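You operate a simulated robot arm through the tools that you are given. There is no shell and no other tool. Be economical: measure what you need, move in short steps, check, and stop when the job is done.

You are at the controls of a simulated robot arm. One attempt, no reset.

TASK
Lift the washer bin open.

It is judged by the outcome, as a careful person would: the job done as asked, and still so three seconds after it is handed in. It fails if anything else is knocked over, pushed out of place, dropped, spilled or broken.

THE ROBOT
A 7-joint arm with a two-finger parallel gripper, fixed in place. Base frame: the origin is at the foot of the arm, x ahead of it, y to its left, z up. Units: m, rad, N and s.
Its first joint turns from -1.152 to 1.152 rad. Payload 2.6 kg.
The tool frame sits at the grasp point between the pads (the TCP): z along the fingers, y along the line on which they close. The tips reach 0.03 m beyond it. Largest opening 0.094 m; finger width 0.028, thickness 0.01; the body of the gripper, 0.05 by 0.096 m, starts 0.055 m behind the TCP.
Orientation is told as [roll, pitch, yaw] about the base's x, y, z axes, in that order, counted from this pose: with the fingers straight down and closing along the base's y, the tool's x points along the base's -x, its y along +y and its z along -z.

THE INTERFACE
- The arm moves only by the tool arm_command. Its argument "targets" is a list of rows, each a list of 7 numbers: the finger opening in m, from 0 to 0.094, then the shift along the tool's x, y, z in m, then the turn, a rotation vector about the tool's x, y, z in rad. In form: [[gripper, x, y, z, rx, ry, rz], ...]. A call has 1 to 10 rows; each row is the pose to reach, as a shift and turn from the pose commanded when the call began, along the tool's axes at that moment. A row lasts 0.2 s, in which the tool goes at most 0.05 m and 0.15 rad; a call with a longer step from one row to the next is refused whole, and so is a gripper value outside its range. Where a pose cannot be reached the arm comes as near as it can. A force on the tool above 40 N (or 10 N above the force at the start of the call, whichever is more), or a blocked arm, ends the call early, and 0.2 s more pass. The fingers move at their own pace (about 0.072 m/s each) and stop on an object; they squeeze with about 23 N. The grip force told is the motor's: it shows also when the fingers shut on nothing. Time passes only in rows, and 0.2 s behind the last, so rows that repeat a pose let the fingers close. It gives the time, the measured TCP pose, the force on the tool (base axes), the opening and the grip force at its end, in the units of the frame above (readings bear some noise).
- Cameras (640 x 400 px; columns grow to the right, rows downward): "scene" is fixed at [0.0492, 0.4292, 0.5736]; the picture's right is [-0.72, -0.69, 0.00], its down [-0.34, 0.36, -0.87] and it looks along [0.60, -0.63, -0.49] (base axes); focal length 350 px, centre (320, 200). "wrist" rides on the gripper at [-0.037, 0, -0.058] in the tool frame; the picture's right is [0.00, -1.00, 0.00], its down [0.97, 0.00, -0.24] and it looks along [0.24, 0.00, 0.97] (tool axes); focal length 218 px, centre (320, 200). There is no depth. A picture from a camera that has moved, and an enlarged one, comes with that camera's place and axes in the base frame and with its lens. The place of the scene camera against the robot may be out by one fixed shift of up to 0.012 m in any direction.
- get_image(camera): a new picture of that camera. It takes no simulated time.
- zoom(camera, box): a new picture of the part [left, top, right, bottom] of that camera's present view, enlarged. It takes no simulated time.
- job_done(): hands the job in; it is judged then, once.

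Work in short steps. Places have to be worked out from the pictures, the camera data and where the tool is seen: move nearer, look again, correct. Check each grasp and each placing, and mend what went wrong. You have 90 turns and 42 pictures in all, those below and enlarged ones among them. Open the gripper and draw the arm clear of the work before you hand the job in, unless the task says otherwise; then end with one line.

The tools are called after ">>>" as a command line: name --pt "numbers of a row" for each row, then --argument value for the rest, lists and objects as JSON in quotes. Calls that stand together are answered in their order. arm_command: Moves the arm, as the interface text tells. Its arguments: {"type":"object","properties":{"targets":{"type":"array","items":{"type":"array","items":{"type":"number"}}}},"required":["targets"]} The other tools are called the same way: get_image (camera) takes a picture; zoom (camera, box) takes an enlarged picture of a part of a camera's view; job_done () hands the job in.

At the start:

```text
clock: 0.0
eef_pos: [0.4204, -0.0775, 0.3303]
orientation: [0.0, -0.001, 0.0]
contact_force: [0.4, 0.1, -0.7]
opening: 0.0939
grip_force: 0.0
```

scene: 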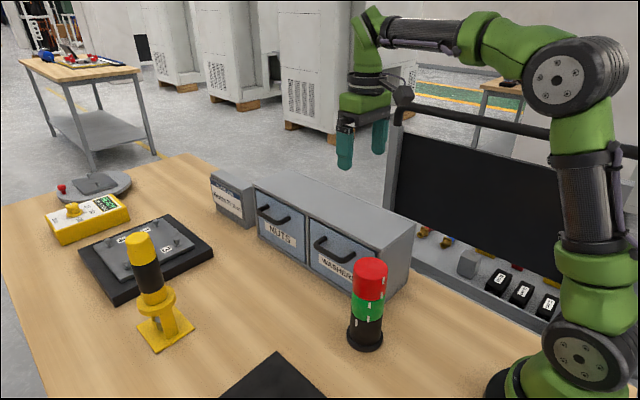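
wrist: 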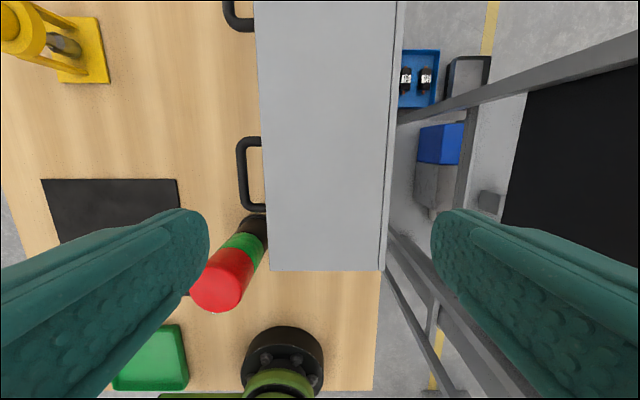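

I'll enlarge the view of the washer bin to see its handle and hinge.

>>> zoom --camera "scene" --box '[200, 160, 430, 360]'

>>> zoom --camera "wrist" --box '[180, 100, 420, 320]'

```text
2.00 times, centred on (315, 260) of scene
camera zoom: at [0.0492, 0.4292, 0.5736], right [-0.72, -0.69, 0.0], down [-0.34, 0.36, -0.87], along [0.6, -0.63, -0.49], focal length 700 px, centre (330, 80)
```

zoom: 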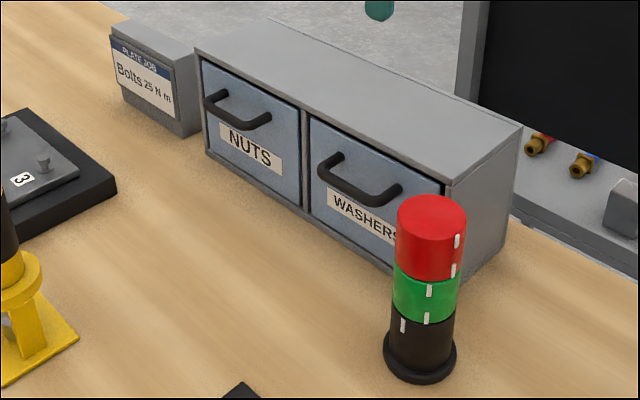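

```text
1.82 times, centred on (300, 210) of wrist
camera zoom: at [0.4562, -0.0766, 0.3881], right [0.0, -1.0, 0.0], down [-0.97, 0.0, 0.24], along [-0.24, 0.0, -0.97], focal length 397 px, centre (356, 182)
```

zoom: 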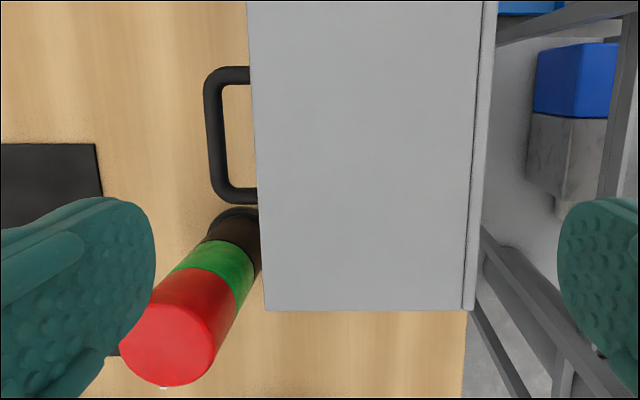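

The bins face +y. From both views I put the washer handle bar along x from about 0.385 to 0.458, at y≈0.012 and z≈0.127, with the stack light near (0.29, 0.05). I'll swing out to the front while still high, and tilt the tool toward −y with the fingers closing vertically.

>>> arm_command --pt "0.094 0 0.02 0 0.122 0 0" --pt "0.094 0 0.04 0 0.244 0 0" --pt "0.094 0 0.06 0 0.366 0 0" --pt "0.094 0 0.085 0 0.488 0 0" --pt "0.094 0 0.11 0 0.61 0 0" --pt "0.094 0 0.135 0 0.732 0 0" --pt "0.094 0 0.16 0 0.854 0 0" --pt "0.094 0 0.185 0 0.976 0 0" --pt "0.094 0 0.21 0 1.1 0 0" --pt "0.094 0 0.22 0 1.22 0 0"

>>> get_image --camera "wrist"

>>> get_image --camera "scene"

```text
clock: 2.2
eef_pos: [0.4199, 0.1433, 0.3314]
orientation: [-1.221, -0.002, -0.001]
contact_force: [0.4, 0.5, -0.4]
opening: 0.0938
grip_force: 0.0
```

```text
37 pictures are left
camera wrist: at [0.4568, 0.1976, 0.3515], right [0.0, -0.34, 0.94], down [-0.97, 0.23, 0.08], along [-0.24, -0.91, -0.33], focal length 218 px, centre (320, 200)
```

wrist: 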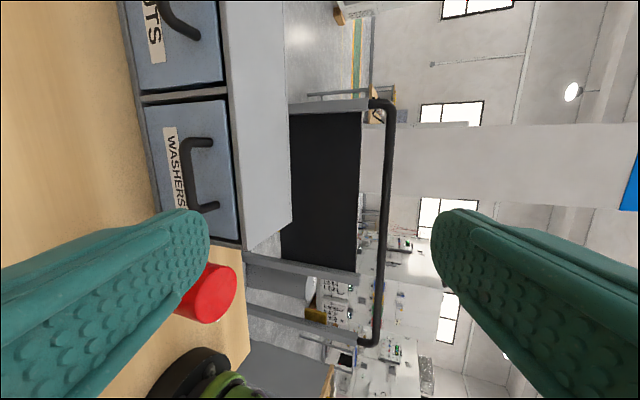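

```text
36 pictures are left
```

scene: 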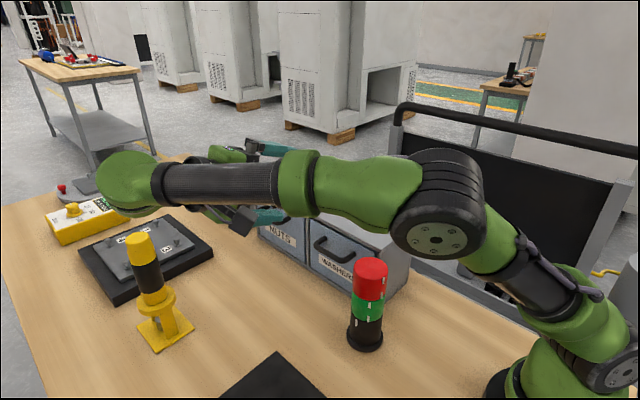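

The second view agrees: bar centre is about (0.423, 0.016, 0.127). The tall yellow post tops out at z≈0.26, so a steeper 55° tilt will keep the wrist clear of it. I'll move to a pre-grasp point about 9 cm back along that line.

>>> arm_command --pt "0.08 0 0.02 0.017 -0.05 0 0" --pt "0.07 -0.001 0.04 0.034 -0.1 0 0" --pt "0.06 -0.001 0.062 0.051 -0.15 0 0" --pt "0.05 -0.002 0.083 0.068 -0.2 0 0" --pt "0.045 -0.003 0.104 0.085 -0.26 0 0" --pt "0.045 -0.003 0.125 0.103 -0.26 0 0"

>>> get_image --camera "wrist"

>>> get_image --camera "scene"

```text
clock: 3.6
eef_pos: [0.423, 0.089, 0.1774]
orientation: [-0.959, -0.002, -0.001]
contact_force: [0.3, 0.6, 0.8]
opening: 0.0451
grip_force: 0.0
```

```text
35 pictures are left
camera wrist: at [0.459, 0.1363, 0.2106], right [0.0, -0.57, 0.82], down [-0.97, 0.2, 0.14], along [-0.24, -0.79, -0.56], focal length 218 px, centre (320, 200)
```

wrist: 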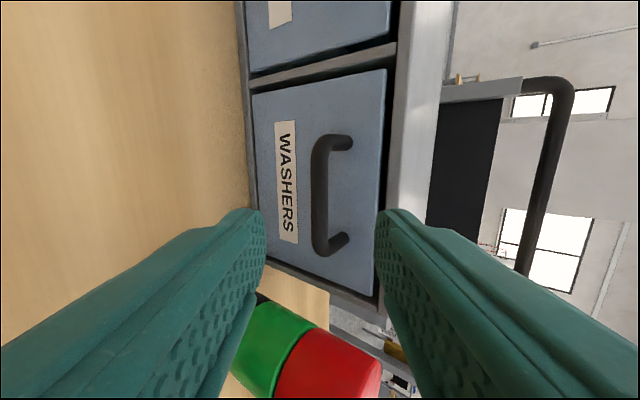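

```text
34 pictures are left
```

scene: 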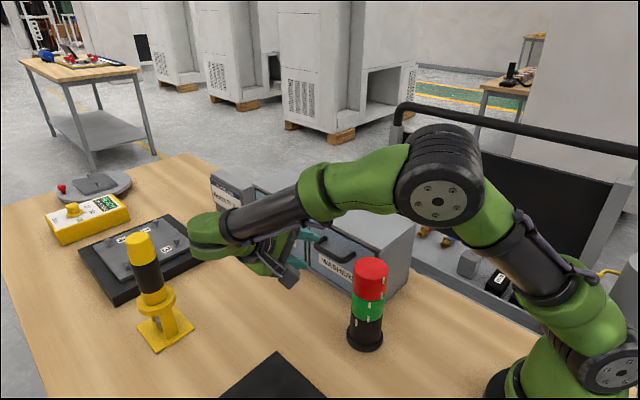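

The bar sits in the centre of the gripper view, about 0.09 m ahead on the tool axis. I'll go straight forward along the tool axis in small steps and check before closing.

>>> arm_command --pt "0.045 -0.002 0 0.02 0 0 0" --pt "0.045 -0.002 0 0.04 0 0 0" --pt "0.045 -0.002 0 0.055 0 0 0" --pt "0.045 -0.002 0 0.065 0 0 0" --pt "0.045 -0.002 0 0.075 0 0 0"

>>> get_image --camera "wrist"

```text
clock: 4.8
eef_pos: [0.4236, 0.0281, 0.1338]
orientation: [-0.959, -0.001, 0.0]
contact_force: [-0.3, 0.0, 0.0]
opening: 0.045
grip_force: 0.1
```

```text
33 pictures are left
camera wrist: at [0.4605, 0.0754, 0.1674], right [0.0, -0.57, 0.82], down [-0.97, 0.2, 0.14], along [-0.24, -0.79, -0.56], focal length 218 px, centre (320, 200)
```

wrist: 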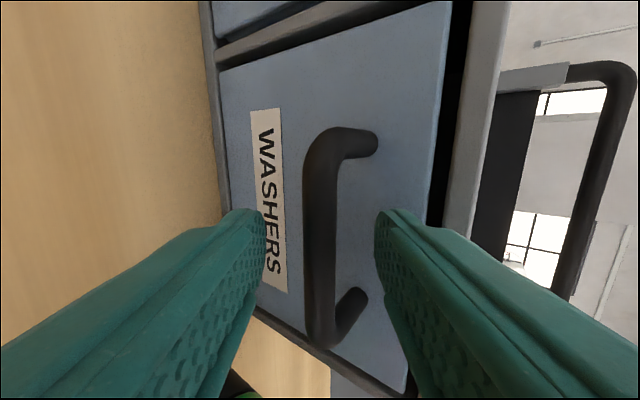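

The bar now lies between the fingers, about 1.3 cm past the TCP and centred. I'll close on it.

>>> arm_command --pt "0.03 0 0 0.003 0 0 0" --pt "0.015 0 0 0.003 0 0 0" --pt "0.0 0 0 0.003 0 0 0" --pt "0.0 0 0 0.003 0 0 0"

>>> zoom --camera "scene" --box '[200, 160, 430, 360]'

```text
clock: 5.8
eef_pos: [0.4242, 0.0255, 0.1322]
orientation: [-0.961, 0.0, 0.0]
contact_force: [3.3, -0.6, -3.8]
opening: 0.0115
grip_force: 45.0
```

```text
2.00 times, centred on (315, 260) of scene
camera zoom: at [0.0492, 0.4292, 0.5736], right [-0.72, -0.69, 0.0], down [-0.34, 0.36, -0.87], along [0.6, -0.63, -0.49], focal length 700 px, centre (330, 80)
```

zoom: 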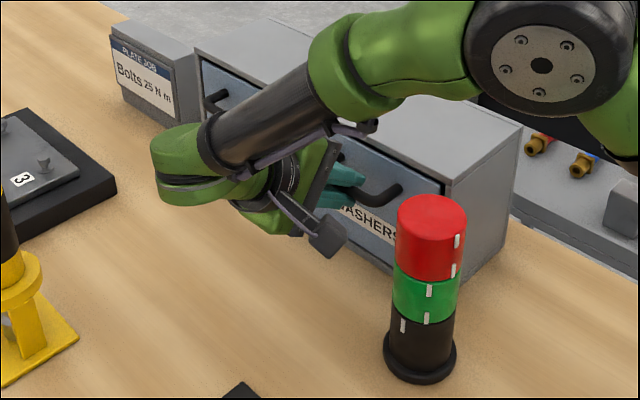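

The grip is firm at 11.5 mm. To find how it opens, I'll make a small up-and-out test move and read the forces.

>>> arm_command --pt "0.0 0 -0.001 -0.004 -0.04 0 0" --pt "0.0 0 -0.002 -0.009 -0.1 0 0"

>>> zoom --camera "scene" --box '[200, 160, 430, 360]'

>>> get_image --camera "wrist"

```text
clock: 6.2
eef_pos: [0.4247, 0.0251, 0.1329]
orientation: [-0.919, 0.004, -0.002]
contact_force: [2.7, -1.2, -3.8]
opening: 0.0115
grip_force: 45.6
stopped in row 2: the force on the tool passed its limit (the readings are from after the stop); the commanded pose is now the measured one
```

```text
2.00 times, centred on (315, 260) of scene
camera zoom: at [0.0492, 0.4292, 0.5736], right [-0.72, -0.69, 0.0], down [-0.34, 0.36, -0.87], along [0.6, -0.63, -0.49], focal length 700 px, centre (330, 80)
```

zoom: 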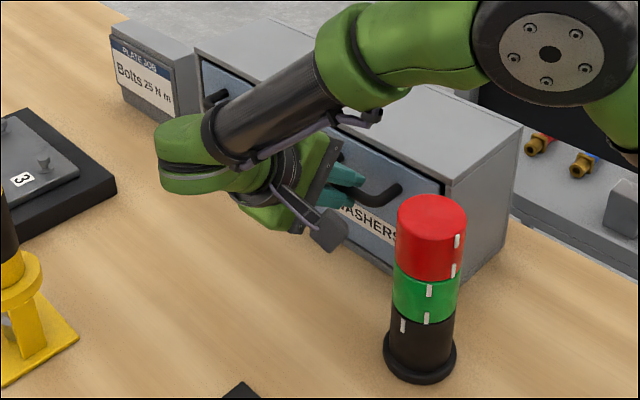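

```text
30 pictures are left
camera wrist: at [0.4612, 0.0717, 0.1675], right [0.0, -0.61, 0.8], down [-0.97, 0.19, 0.15], along [-0.24, -0.77, -0.59], focal length 218 px, centre (320, 200)
```

wrist: 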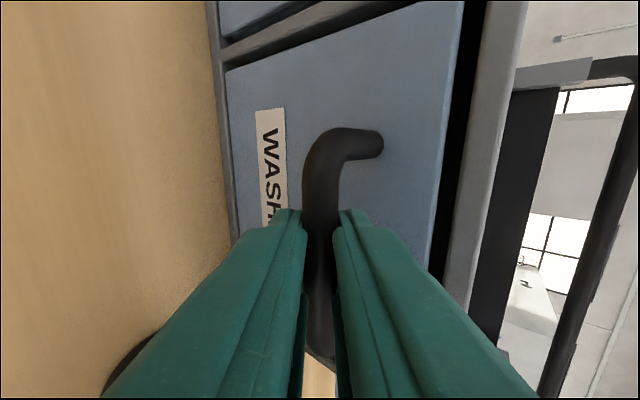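

The up-and-out test was blocked, with no visible movement. Next I'll try a small pure lift.

>>> arm_command --pt "0.0 0 -0.0024 -0.0018 0 0 0" --pt "0.0 0 -0.0048 -0.0036 0 0 0" --pt "0.0 0 -0.0064 -0.0048 0 0 0"

```text
clock: 6.8
eef_pos: [0.4242, 0.0244, 0.1327]
orientation: [-0.919, 0.007, -0.003]
contact_force: [2.9, 0.2, -4.5]
opening: 0.0116
grip_force: 45.0
stopped in row 2: the force on the tool passed its limit (the readings are from after the stop); the commanded pose is now the measured one
```

A straight lift is blocked as well. Now a small straight pull outward.

>>> arm_command --pt "0.0 0 0.0012 -0.0016 0 0 0" --pt "0.0 0 0.0024 -0.0032 0 0 0" --pt "0.0 0 0.0036 -0.0048 0 0 0"

```text
clock: 7.6
eef_pos: [0.4255, 0.0287, 0.1318]
orientation: [-0.921, 0.009, -0.003]
contact_force: [2.1, -0.6, -1.9]
opening: 0.0117
grip_force: 45.3
stopped in row 3: the force on the tool passed its limit (the readings are from after the stop); the commanded pose is now the measured one
```

It moved out about 4 mm and slightly down. I'll check how the panel shifted.

>>> get_image --camera "wrist"

>>> zoom --camera "scene" --box '[270, 200, 430, 310]'

```text
29 pictures are left
camera wrist: at [0.4614, 0.0751, 0.1661], right [0.01, -0.6, 0.8], down [-0.97, 0.19, 0.16], along [-0.25, -0.77, -0.58], focal length 218 px, centre (320, 200)
```

wrist: 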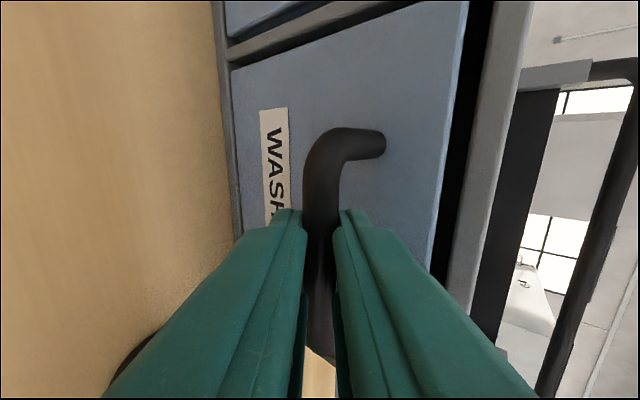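

```text
3.64 times, centred on (350, 255) of scene
camera zoom: at [0.0492, 0.4292, 0.5736], right [-0.72, -0.69, 0.0], down [-0.34, 0.36, -0.87], along [0.6, -0.63, -0.49], focal length 1272 px, centre (211, 0)
```

zoom: 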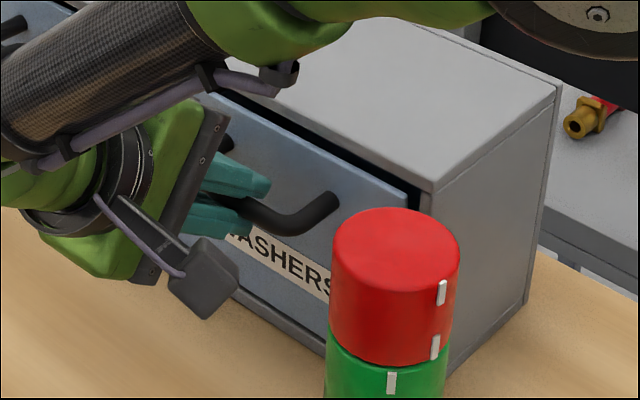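

The top edge has come away from the frame, so the bin either tilts out at the bottom or slides out. I'll pull another 1.5 cm, slightly downward, and see which way it is pushed.

>>> arm_command --pt "0.0 0 0.0028 -0.0025 0 0 0" --pt "0.0 0 0.0057 -0.005 0 0 0" --pt "0.0 0 0.0086 -0.0075 0 0 0" --pt "0.0 0 0.0115 -0.0101 0 0 0"

>>> zoom --camera "scene" --box '[270, 200, 430, 310]'

```text
clock: 8.5
eef_pos: [0.4248, 0.0396, 0.1257]
orientation: [-0.924, 0.016, -0.005]
contact_force: [1.4, -1.0, -4.7]
opening: 0.0115
grip_force: 44.9
stopped in row 4: the force on the tool passed its limit (the readings are from after the stop); the commanded pose is now the measured one
```

```text
3.64 times, centred on (350, 255) of scene
camera zoom: at [0.0492, 0.4292, 0.5736], right [-0.72, -0.69, 0.0], down [-0.34, 0.36, -0.87], along [0.6, -0.63, -0.49], focal length 1272 px, centre (211, 0)
```

zoom: 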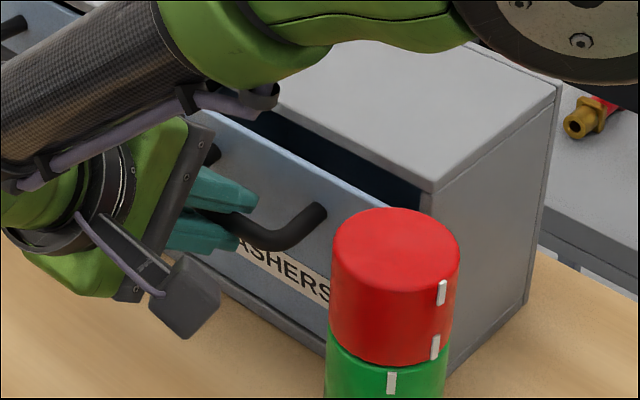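

It tilts out on a bottom hinge at roughly y≈−0.03, z≈0.045, and has turned about 10°. I'll follow that arc outward and down while letting the bar turn in the fingers.

>>> arm_command --pt "0.0 0 0.0031 -0.0007 0.015 0 0" --pt "0.0 0 0.0062 -0.0013 0.03 0 0" --pt "0.0 0 0.0094 -0.0018 0.045 0 0" --pt "0.0 0 0.0125 -0.0022 0.06 0 0" --pt "0.0 0 0.0157 -0.0024 0.075 0 0" --pt "0.0 0 0.0188 -0.0026 0.09 0 0" --pt "0.0 0 0.022 -0.0026 0.105 0 0" --pt "0.0 0 0.0252 -0.0025 0.12 0 0"

>>> zoom --camera "scene" --box '[230, 180, 430, 330]'

```text
clock: 9.7
eef_pos: [0.4246, 0.0519, 0.1176]
orientation: [-0.988, 0.01, -0.003]
contact_force: [-1.9, 1.0, 0.3]
opening: 0.0116
grip_force: 44.8
stopped in row 5: the force on the tool passed its limit (the readings are from after the stop); the commanded pose is now the measured one
```

```text
2.67 times, centred on (330, 255) of scene
camera zoom: at [0.0492, 0.4292, 0.5736], right [-0.72, -0.69, 0.0], down [-0.34, 0.36, -0.87], along [0.6, -0.63, -0.49], focal length 933 px, centre (293, 53)
```

zoom: 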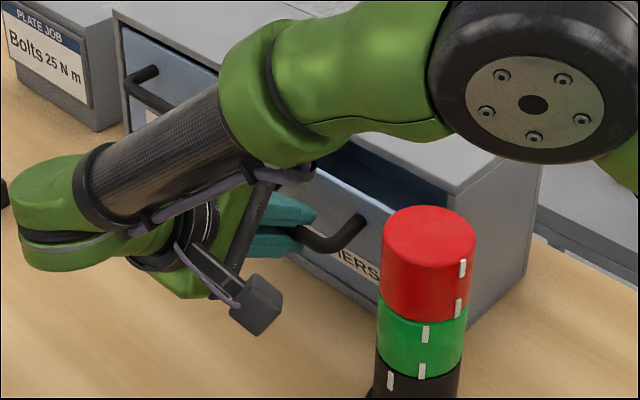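

It has opened further; the measured path runs flatter than my arc, with a slope of about 0.6. I'll continue with the corrected direction.

>>> arm_command --pt "0.0 0 0.0022 -0.0009 0.01 0 0" --pt "0.0 0 0.0044 -0.0019 0.02 0 0" --pt "0.0 0 0.0066 -0.0028 0.03 0 0" --pt "0.0 0 0.0088 -0.0038 0.04 0 0" --pt "0.0 0 0.0111 -0.0047 0.05 0 0" --pt "0.0 0 0.0134 -0.0056 0.06 0 0" --pt "0.0 0 0.0157 -0.0064 0.07 0 0" --pt "0.0 0 0.018 -0.0073 0.08 0 0" --pt "0.0 0 0.0203 -0.0082 0.09 0 0" --pt "0.0 0 0.0227 -0.009 0.1 0 0"

>>> get_image --camera "wrist"

```text
clock: 11.9
eef_pos: [0.4247, 0.0691, 0.1055]
orientation: [-1.09, 0.012, -0.006]
contact_force: [0.7, -1.5, -3.5]
opening: 0.0117
grip_force: 44.6
stopped in row 10: the force on the tool passed its limit (the readings are from after the stop); the commanded pose is now the measured one
```

```text
25 pictures are left
camera wrist: at [0.4617, 0.1214, 0.1304], right [0.01, -0.46, 0.89], down [-0.97, 0.22, 0.12], along [-0.25, -0.86, -0.45], focal length 218 px, centre (320, 200)
```

wrist: 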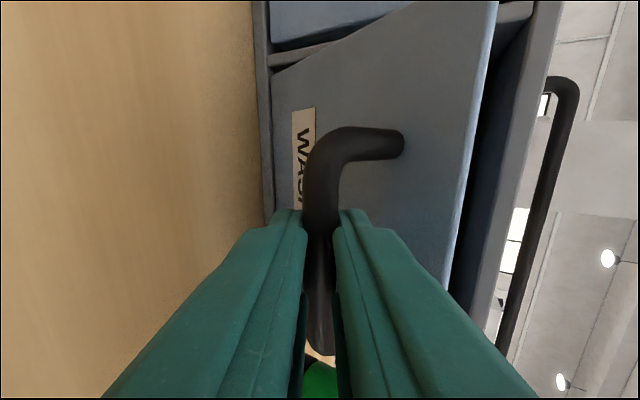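

The bin is now about 30° open. I'll keep following the arc, steepening the descent.

>>> arm_command --pt "0.0 0 0.0022 -0.0011 0.01 0 0" --pt "0.0 0 0.0045 -0.0022 0.02 0 0" --pt "0.0 0 0.0069 -0.0032 0.03 0 0" --pt "0.0 0 0.0093 -0.0042 0.04 0 0" --pt "0.0 0 0.0118 -0.0052 0.05 0 0" --pt "0.0 0 0.0143 -0.0061 0.06 0 0" --pt "0.0 0 0.0164 -0.0067 0.07 0 0" --pt "0.0 0 0.0185 -0.0073 0.08 0 0"

>>> zoom --camera "scene" --box '[230, 180, 430, 330]'

```text
clock: 13.5
eef_pos: [0.4255, 0.0793, 0.0941]
orientation: [-1.164, 0.013, -0.01]
contact_force: [1.3, -1.0, -1.9]
opening: 0.0116
grip_force: 45.5
stopped in row 8: the force on the tool passed its limit (the readings are from after the stop); the commanded pose is now the measured one
```

```text
2.67 times, centred on (330, 255) of scene
camera zoom: at [0.0491, 0.4292, 0.5736], right [-0.72, -0.69, 0.0], down [-0.34, 0.36, -0.87], along [0.6, -0.63, -0.49], focal length 933 px, centre (293, 53)
```

zoom: 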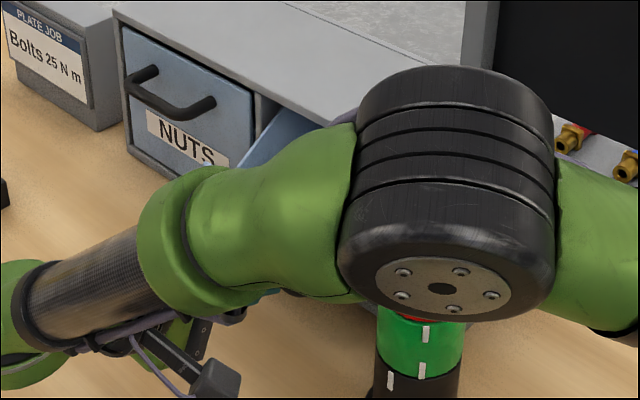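

The elbow now looks low over the stack light. I'll check that gap before going any further.

>>> get_image --camera "scene"

>>> get_image --camera "wrist"

```text
23 pictures are left
```

scene: 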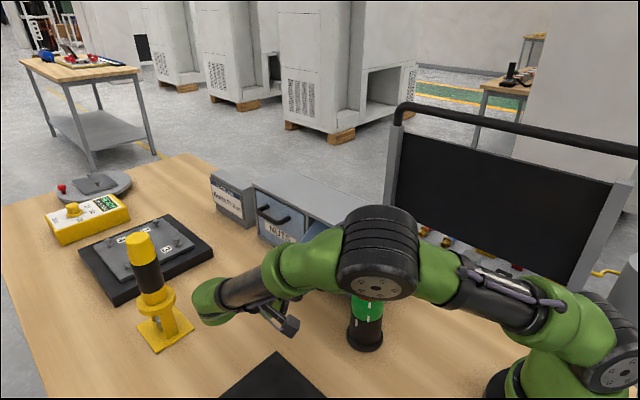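

```text
22 pictures are left
camera wrist: at [0.4619, 0.1331, 0.1153], right [0.01, -0.4, 0.92], down [-0.97, 0.23, 0.11], along [-0.26, -0.89, -0.38], focal length 218 px, centre (320, 200)
```

wrist: 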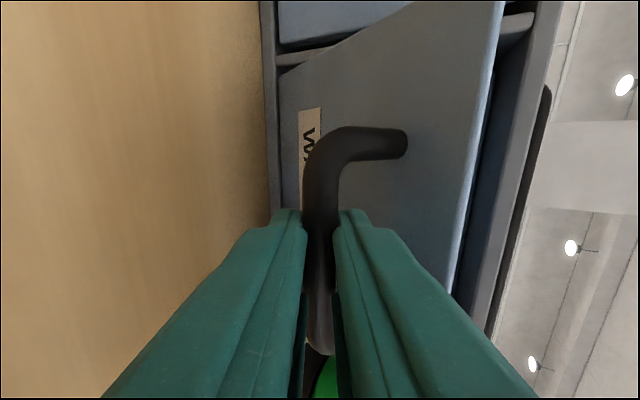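

The stack light hasn't been touched, but the elbow is only a few centimetres above it. I'll turn the tool steeper about the bar to lift the elbow before opening further.

>>> arm_command --pt "0.0 0 -0.0009 0.0 -0.06 0 0" --pt "0.0 0 -0.0018 0.0001 -0.12 0 0" --pt "0.0 0 -0.0027 0.0003 -0.18 0 0" --pt "0.0 0 -0.0036 0.0005 -0.24 0 0" --pt "0.0 0 -0.0044 0.0007 -0.3 0 0" --pt "0.0 0 -0.0053 0.001 -0.36 0 0"

>>> get_image --camera "scene"

```text
clock: 14.9
eef_pos: [0.4247, 0.0764, 0.0983]
orientation: [-0.801, 0.013, -0.008]
contact_force: [4.8, -1.5, 3.1]
opening: 0.0116
grip_force: 44.7
```

```text
21 pictures are left
```

scene: 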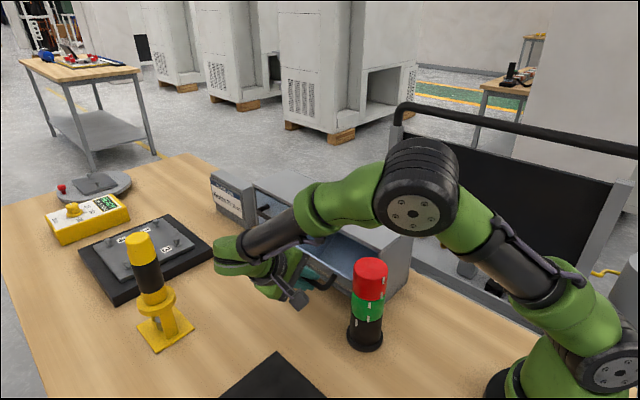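

Now the elbow is well clear and the light is untouched; the bar turns freely in the grip. I'll continue the arc out and down at this angle.

>>> arm_command --pt "0.0 0 0.0023 0.0 0 0 0" --pt "0.0 0 0.0045 0.0001 0 0 0" --pt "0.0 0 0.0068 0.0003 0 0 0" --pt "0.0 0 0.009 0.0006 0 0 0" --pt "0.0 0 0.0113 0.0009 0 0 0" --pt "0.0 0 0.0137 0.0013 0 0 0" --pt "0.0 0 0.0163 0.0019 0 0 0"

>>> zoom --camera "scene" --box '[230, 160, 430, 330]'

```text
clock: 16.5
eef_pos: [0.4235, 0.0849, 0.0873]
orientation: [-0.805, 0.014, -0.016]
contact_force: [-16.3, -11.3, 35.6]
opening: 0.0116
grip_force: 44.8
```

```text
2.35 times, centred on (330, 245) of scene
camera zoom: at [0.049, 0.4291, 0.5736], right [-0.72, -0.69, 0.0], down [-0.34, 0.36, -0.87], along [0.6, -0.63, -0.49], focal length 823 px, centre (296, 94)
```

zoom: 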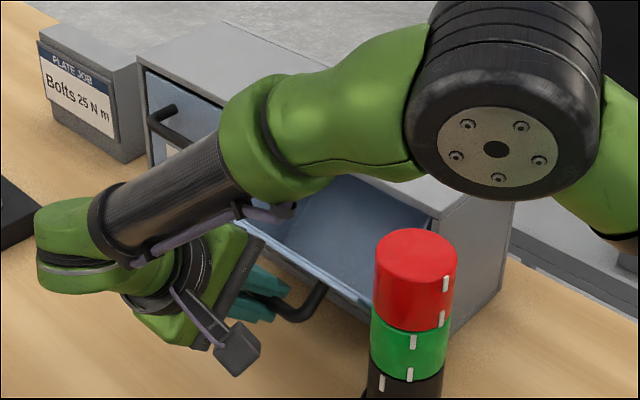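

The tool now reads about 36 N upward, which is either friction or the end stop. One more small push will tell them apart.

>>> arm_command --pt "0.0 0 0.0015 0.0005 0 0 0" --pt "0.0 0 0.003 0.001 0 0 0" --pt "0.0 0 0.0045 0.0015 0 0 0"

```text
clock: 16.9
eef_pos: [0.4243, 0.0841, 0.0866]
orientation: [-0.806, 0.012, -0.016]
contact_force: [-4.6, -1.3, 8.0]
opening: 0.0116
grip_force: 44.6
stopped in row 1: the force on the tool passed its limit (the readings are from after the stop); the commanded pose is now the measured one
```

That was blocked straight away. I'll check whether it was only the direction by trying a more outward pull.

>>> arm_command --pt "0.0 0 0.0012 -0.0004 0 0 0" --pt "0.0 0 0.0024 -0.0008 0 0 0" --pt "0.0 0 0.0036 -0.0012 0 0 0" --pt "0.0 0 0.006 -0.002 0 0 0"

>>> get_image --camera "wrist"

```text
clock: 17.7
eef_pos: [0.4244, 0.0844, 0.0856]
orientation: [-0.814, 0.011, -0.024]
contact_force: [-3.4, -1.2, 6.9]
opening: 0.0115
grip_force: 45.3
stopped in row 4: the force on the tool passed its limit (the readings are from after the stop); the commanded pose is now the measured one
```

```text
19 pictures are left
camera wrist: at [0.4626, 0.1264, 0.1261], right [-0.01, -0.69, 0.73], down [-0.96, 0.2, 0.18], along [-0.26, -0.7, -0.66], focal length 218 px, centre (320, 200)
```

wrist: 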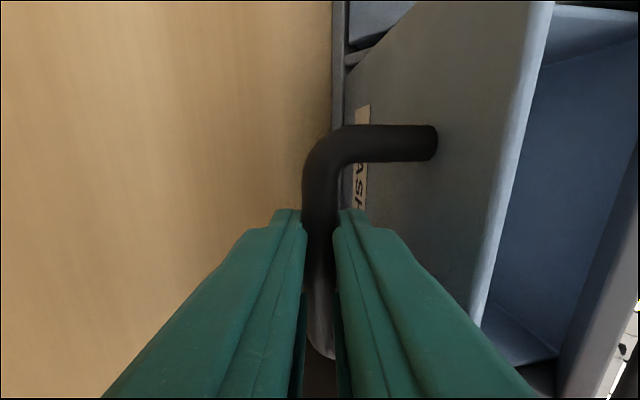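

Both directions are blocked, so the bin seems to be at its end stop, well open. I'll open the fingers slightly and watch whether it stays.

>>> arm_command --pt "0.018 0 0 0 0 0 0" --pt "0.03 0 0 0 0 0 0" --pt "0.03 0 0 0 0 0 0" --pt "0.03 0 0 0 0 0 0"

>>> get_image --camera "wrist"

```text
clock: 18.7
eef_pos: [0.4248, 0.0854, 0.0865]
orientation: [-0.814, 0.012, -0.022]
contact_force: [0.1, -0.9, 0.3]
opening: 0.0299
grip_force: 0.1
```

```text
18 pictures are left
camera wrist: at [0.4626, 0.1266, 0.1257], right [-0.01, -0.69, 0.73], down [-0.96, 0.2, 0.18], along [-0.26, -0.7, -0.66], focal length 218 px, centre (320, 200)
```

wrist: 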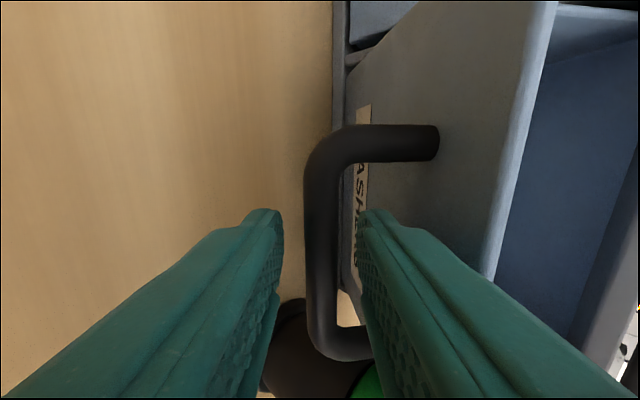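

The bin stays put with the fingers open. I'll withdraw straight back along the tool axis.

>>> arm_command --pt "0.03 0 0 -0.01 0 0 0" --pt "0.03 0 0 -0.025 0 0 0" --pt "0.03 0 0 -0.045 0 0 0" --pt "0.03 0 0 -0.07 0 0 0" --pt "0.03 0 0 -0.1 0 0 0" --pt "0.05 0 0 -0.14 0 0 0" --pt "0.07 0 0 -0.18 0 0 0" --pt "0.09 0 0 -0.2 0 0 0"

>>> get_image --camera "wrist"

>>> get_image --camera "scene"

```text
clock: 20.5
eef_pos: [0.4292, 0.2324, 0.2243]
orientation: [-0.813, 0.012, -0.022]
contact_force: [0.2, -0.6, -0.2]
opening: 0.0901
grip_force: 0.1
```

```text
17 pictures are left
camera wrist: at [0.4675, 0.2737, 0.263], right [-0.01, -0.69, 0.73], down [-0.96, 0.2, 0.18], along [-0.26, -0.7, -0.66], focal length 218 px, centre (320, 200)
```

wrist: 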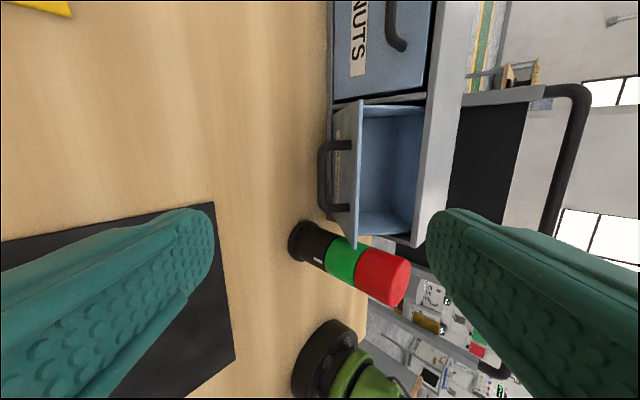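

```text
16 pictures are left
```

scene: 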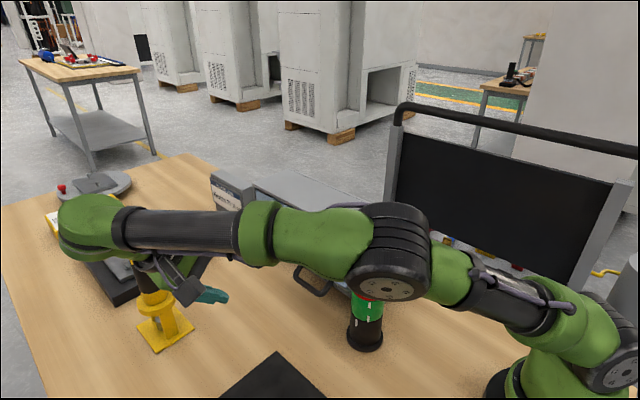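

The bin stays open and everything else is standing. I'll raise the arm straight up, turning the tool upright, to clear the post and the light.

>>> arm_command --pt "0.09 0 -0.022 -0.02 0 0 0" --pt "0.09 0 -0.044 -0.041 0 0 0" --pt "0.09 0 -0.066 -0.062 -0.06 0 0" --pt "0.09 0 -0.087 -0.082 -0.16 0 0" --pt "0.09 0 -0.095 -0.075 -0.28 0 0" --pt "0.09 0 -0.105 -0.065 -0.4 0 0" --pt "0.09 0 -0.115 -0.055 -0.52 0 0" --pt "0.09 0 -0.121 -0.046 -0.64 0 0" --pt "0.09 0 -0.121 -0.046 -0.76 0 0"

>>> get_image --camera "scene"

>>> get_image --camera "wrist"

```text
clock: 22.5
eef_pos: [0.4306, 0.181, 0.3432]
orientation: [-0.052, 0.011, -0.024]
contact_force: [-0.2, 0.0, 0.1]
opening: 0.0899
grip_force: 0.1
out of reach, approached as far as the arm can: row 3, 4, 5
```

```text
15 pictures are left
```

scene: 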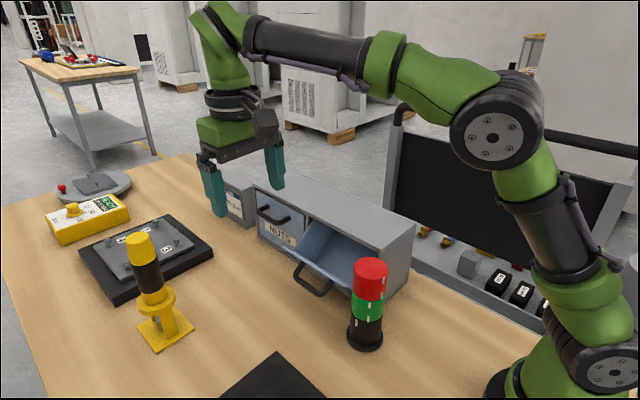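

```text
14 pictures are left
camera wrist: at [0.4664, 0.1836, 0.4002], right [-0.02, -1.0, 0.05], down [-0.97, 0.03, 0.25], along [-0.25, -0.04, -0.97], focal length 218 px, centre (320, 200)
```

wrist: 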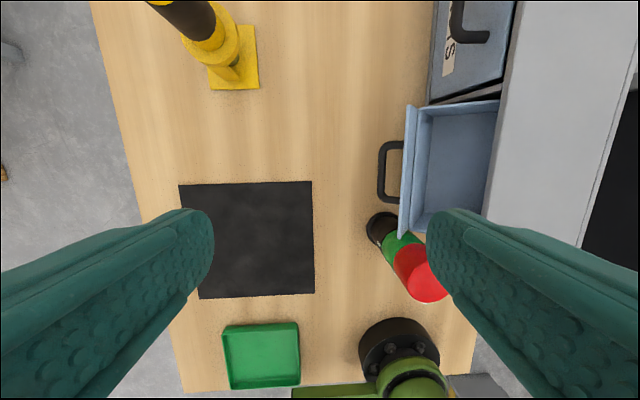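

The washer bin is tilted wide open and has stayed put since release. The light, the post and everything else are in place, and the arm is clear, so I'm handing in.

>>> job_done

```text
The job is handed in.
```

The washer bin is open: it turned out to tilt outward from the bottom, so I pulled it about 50° to what appeared to be its stop, and it was still open at hand-in, with nothing else disturbed.
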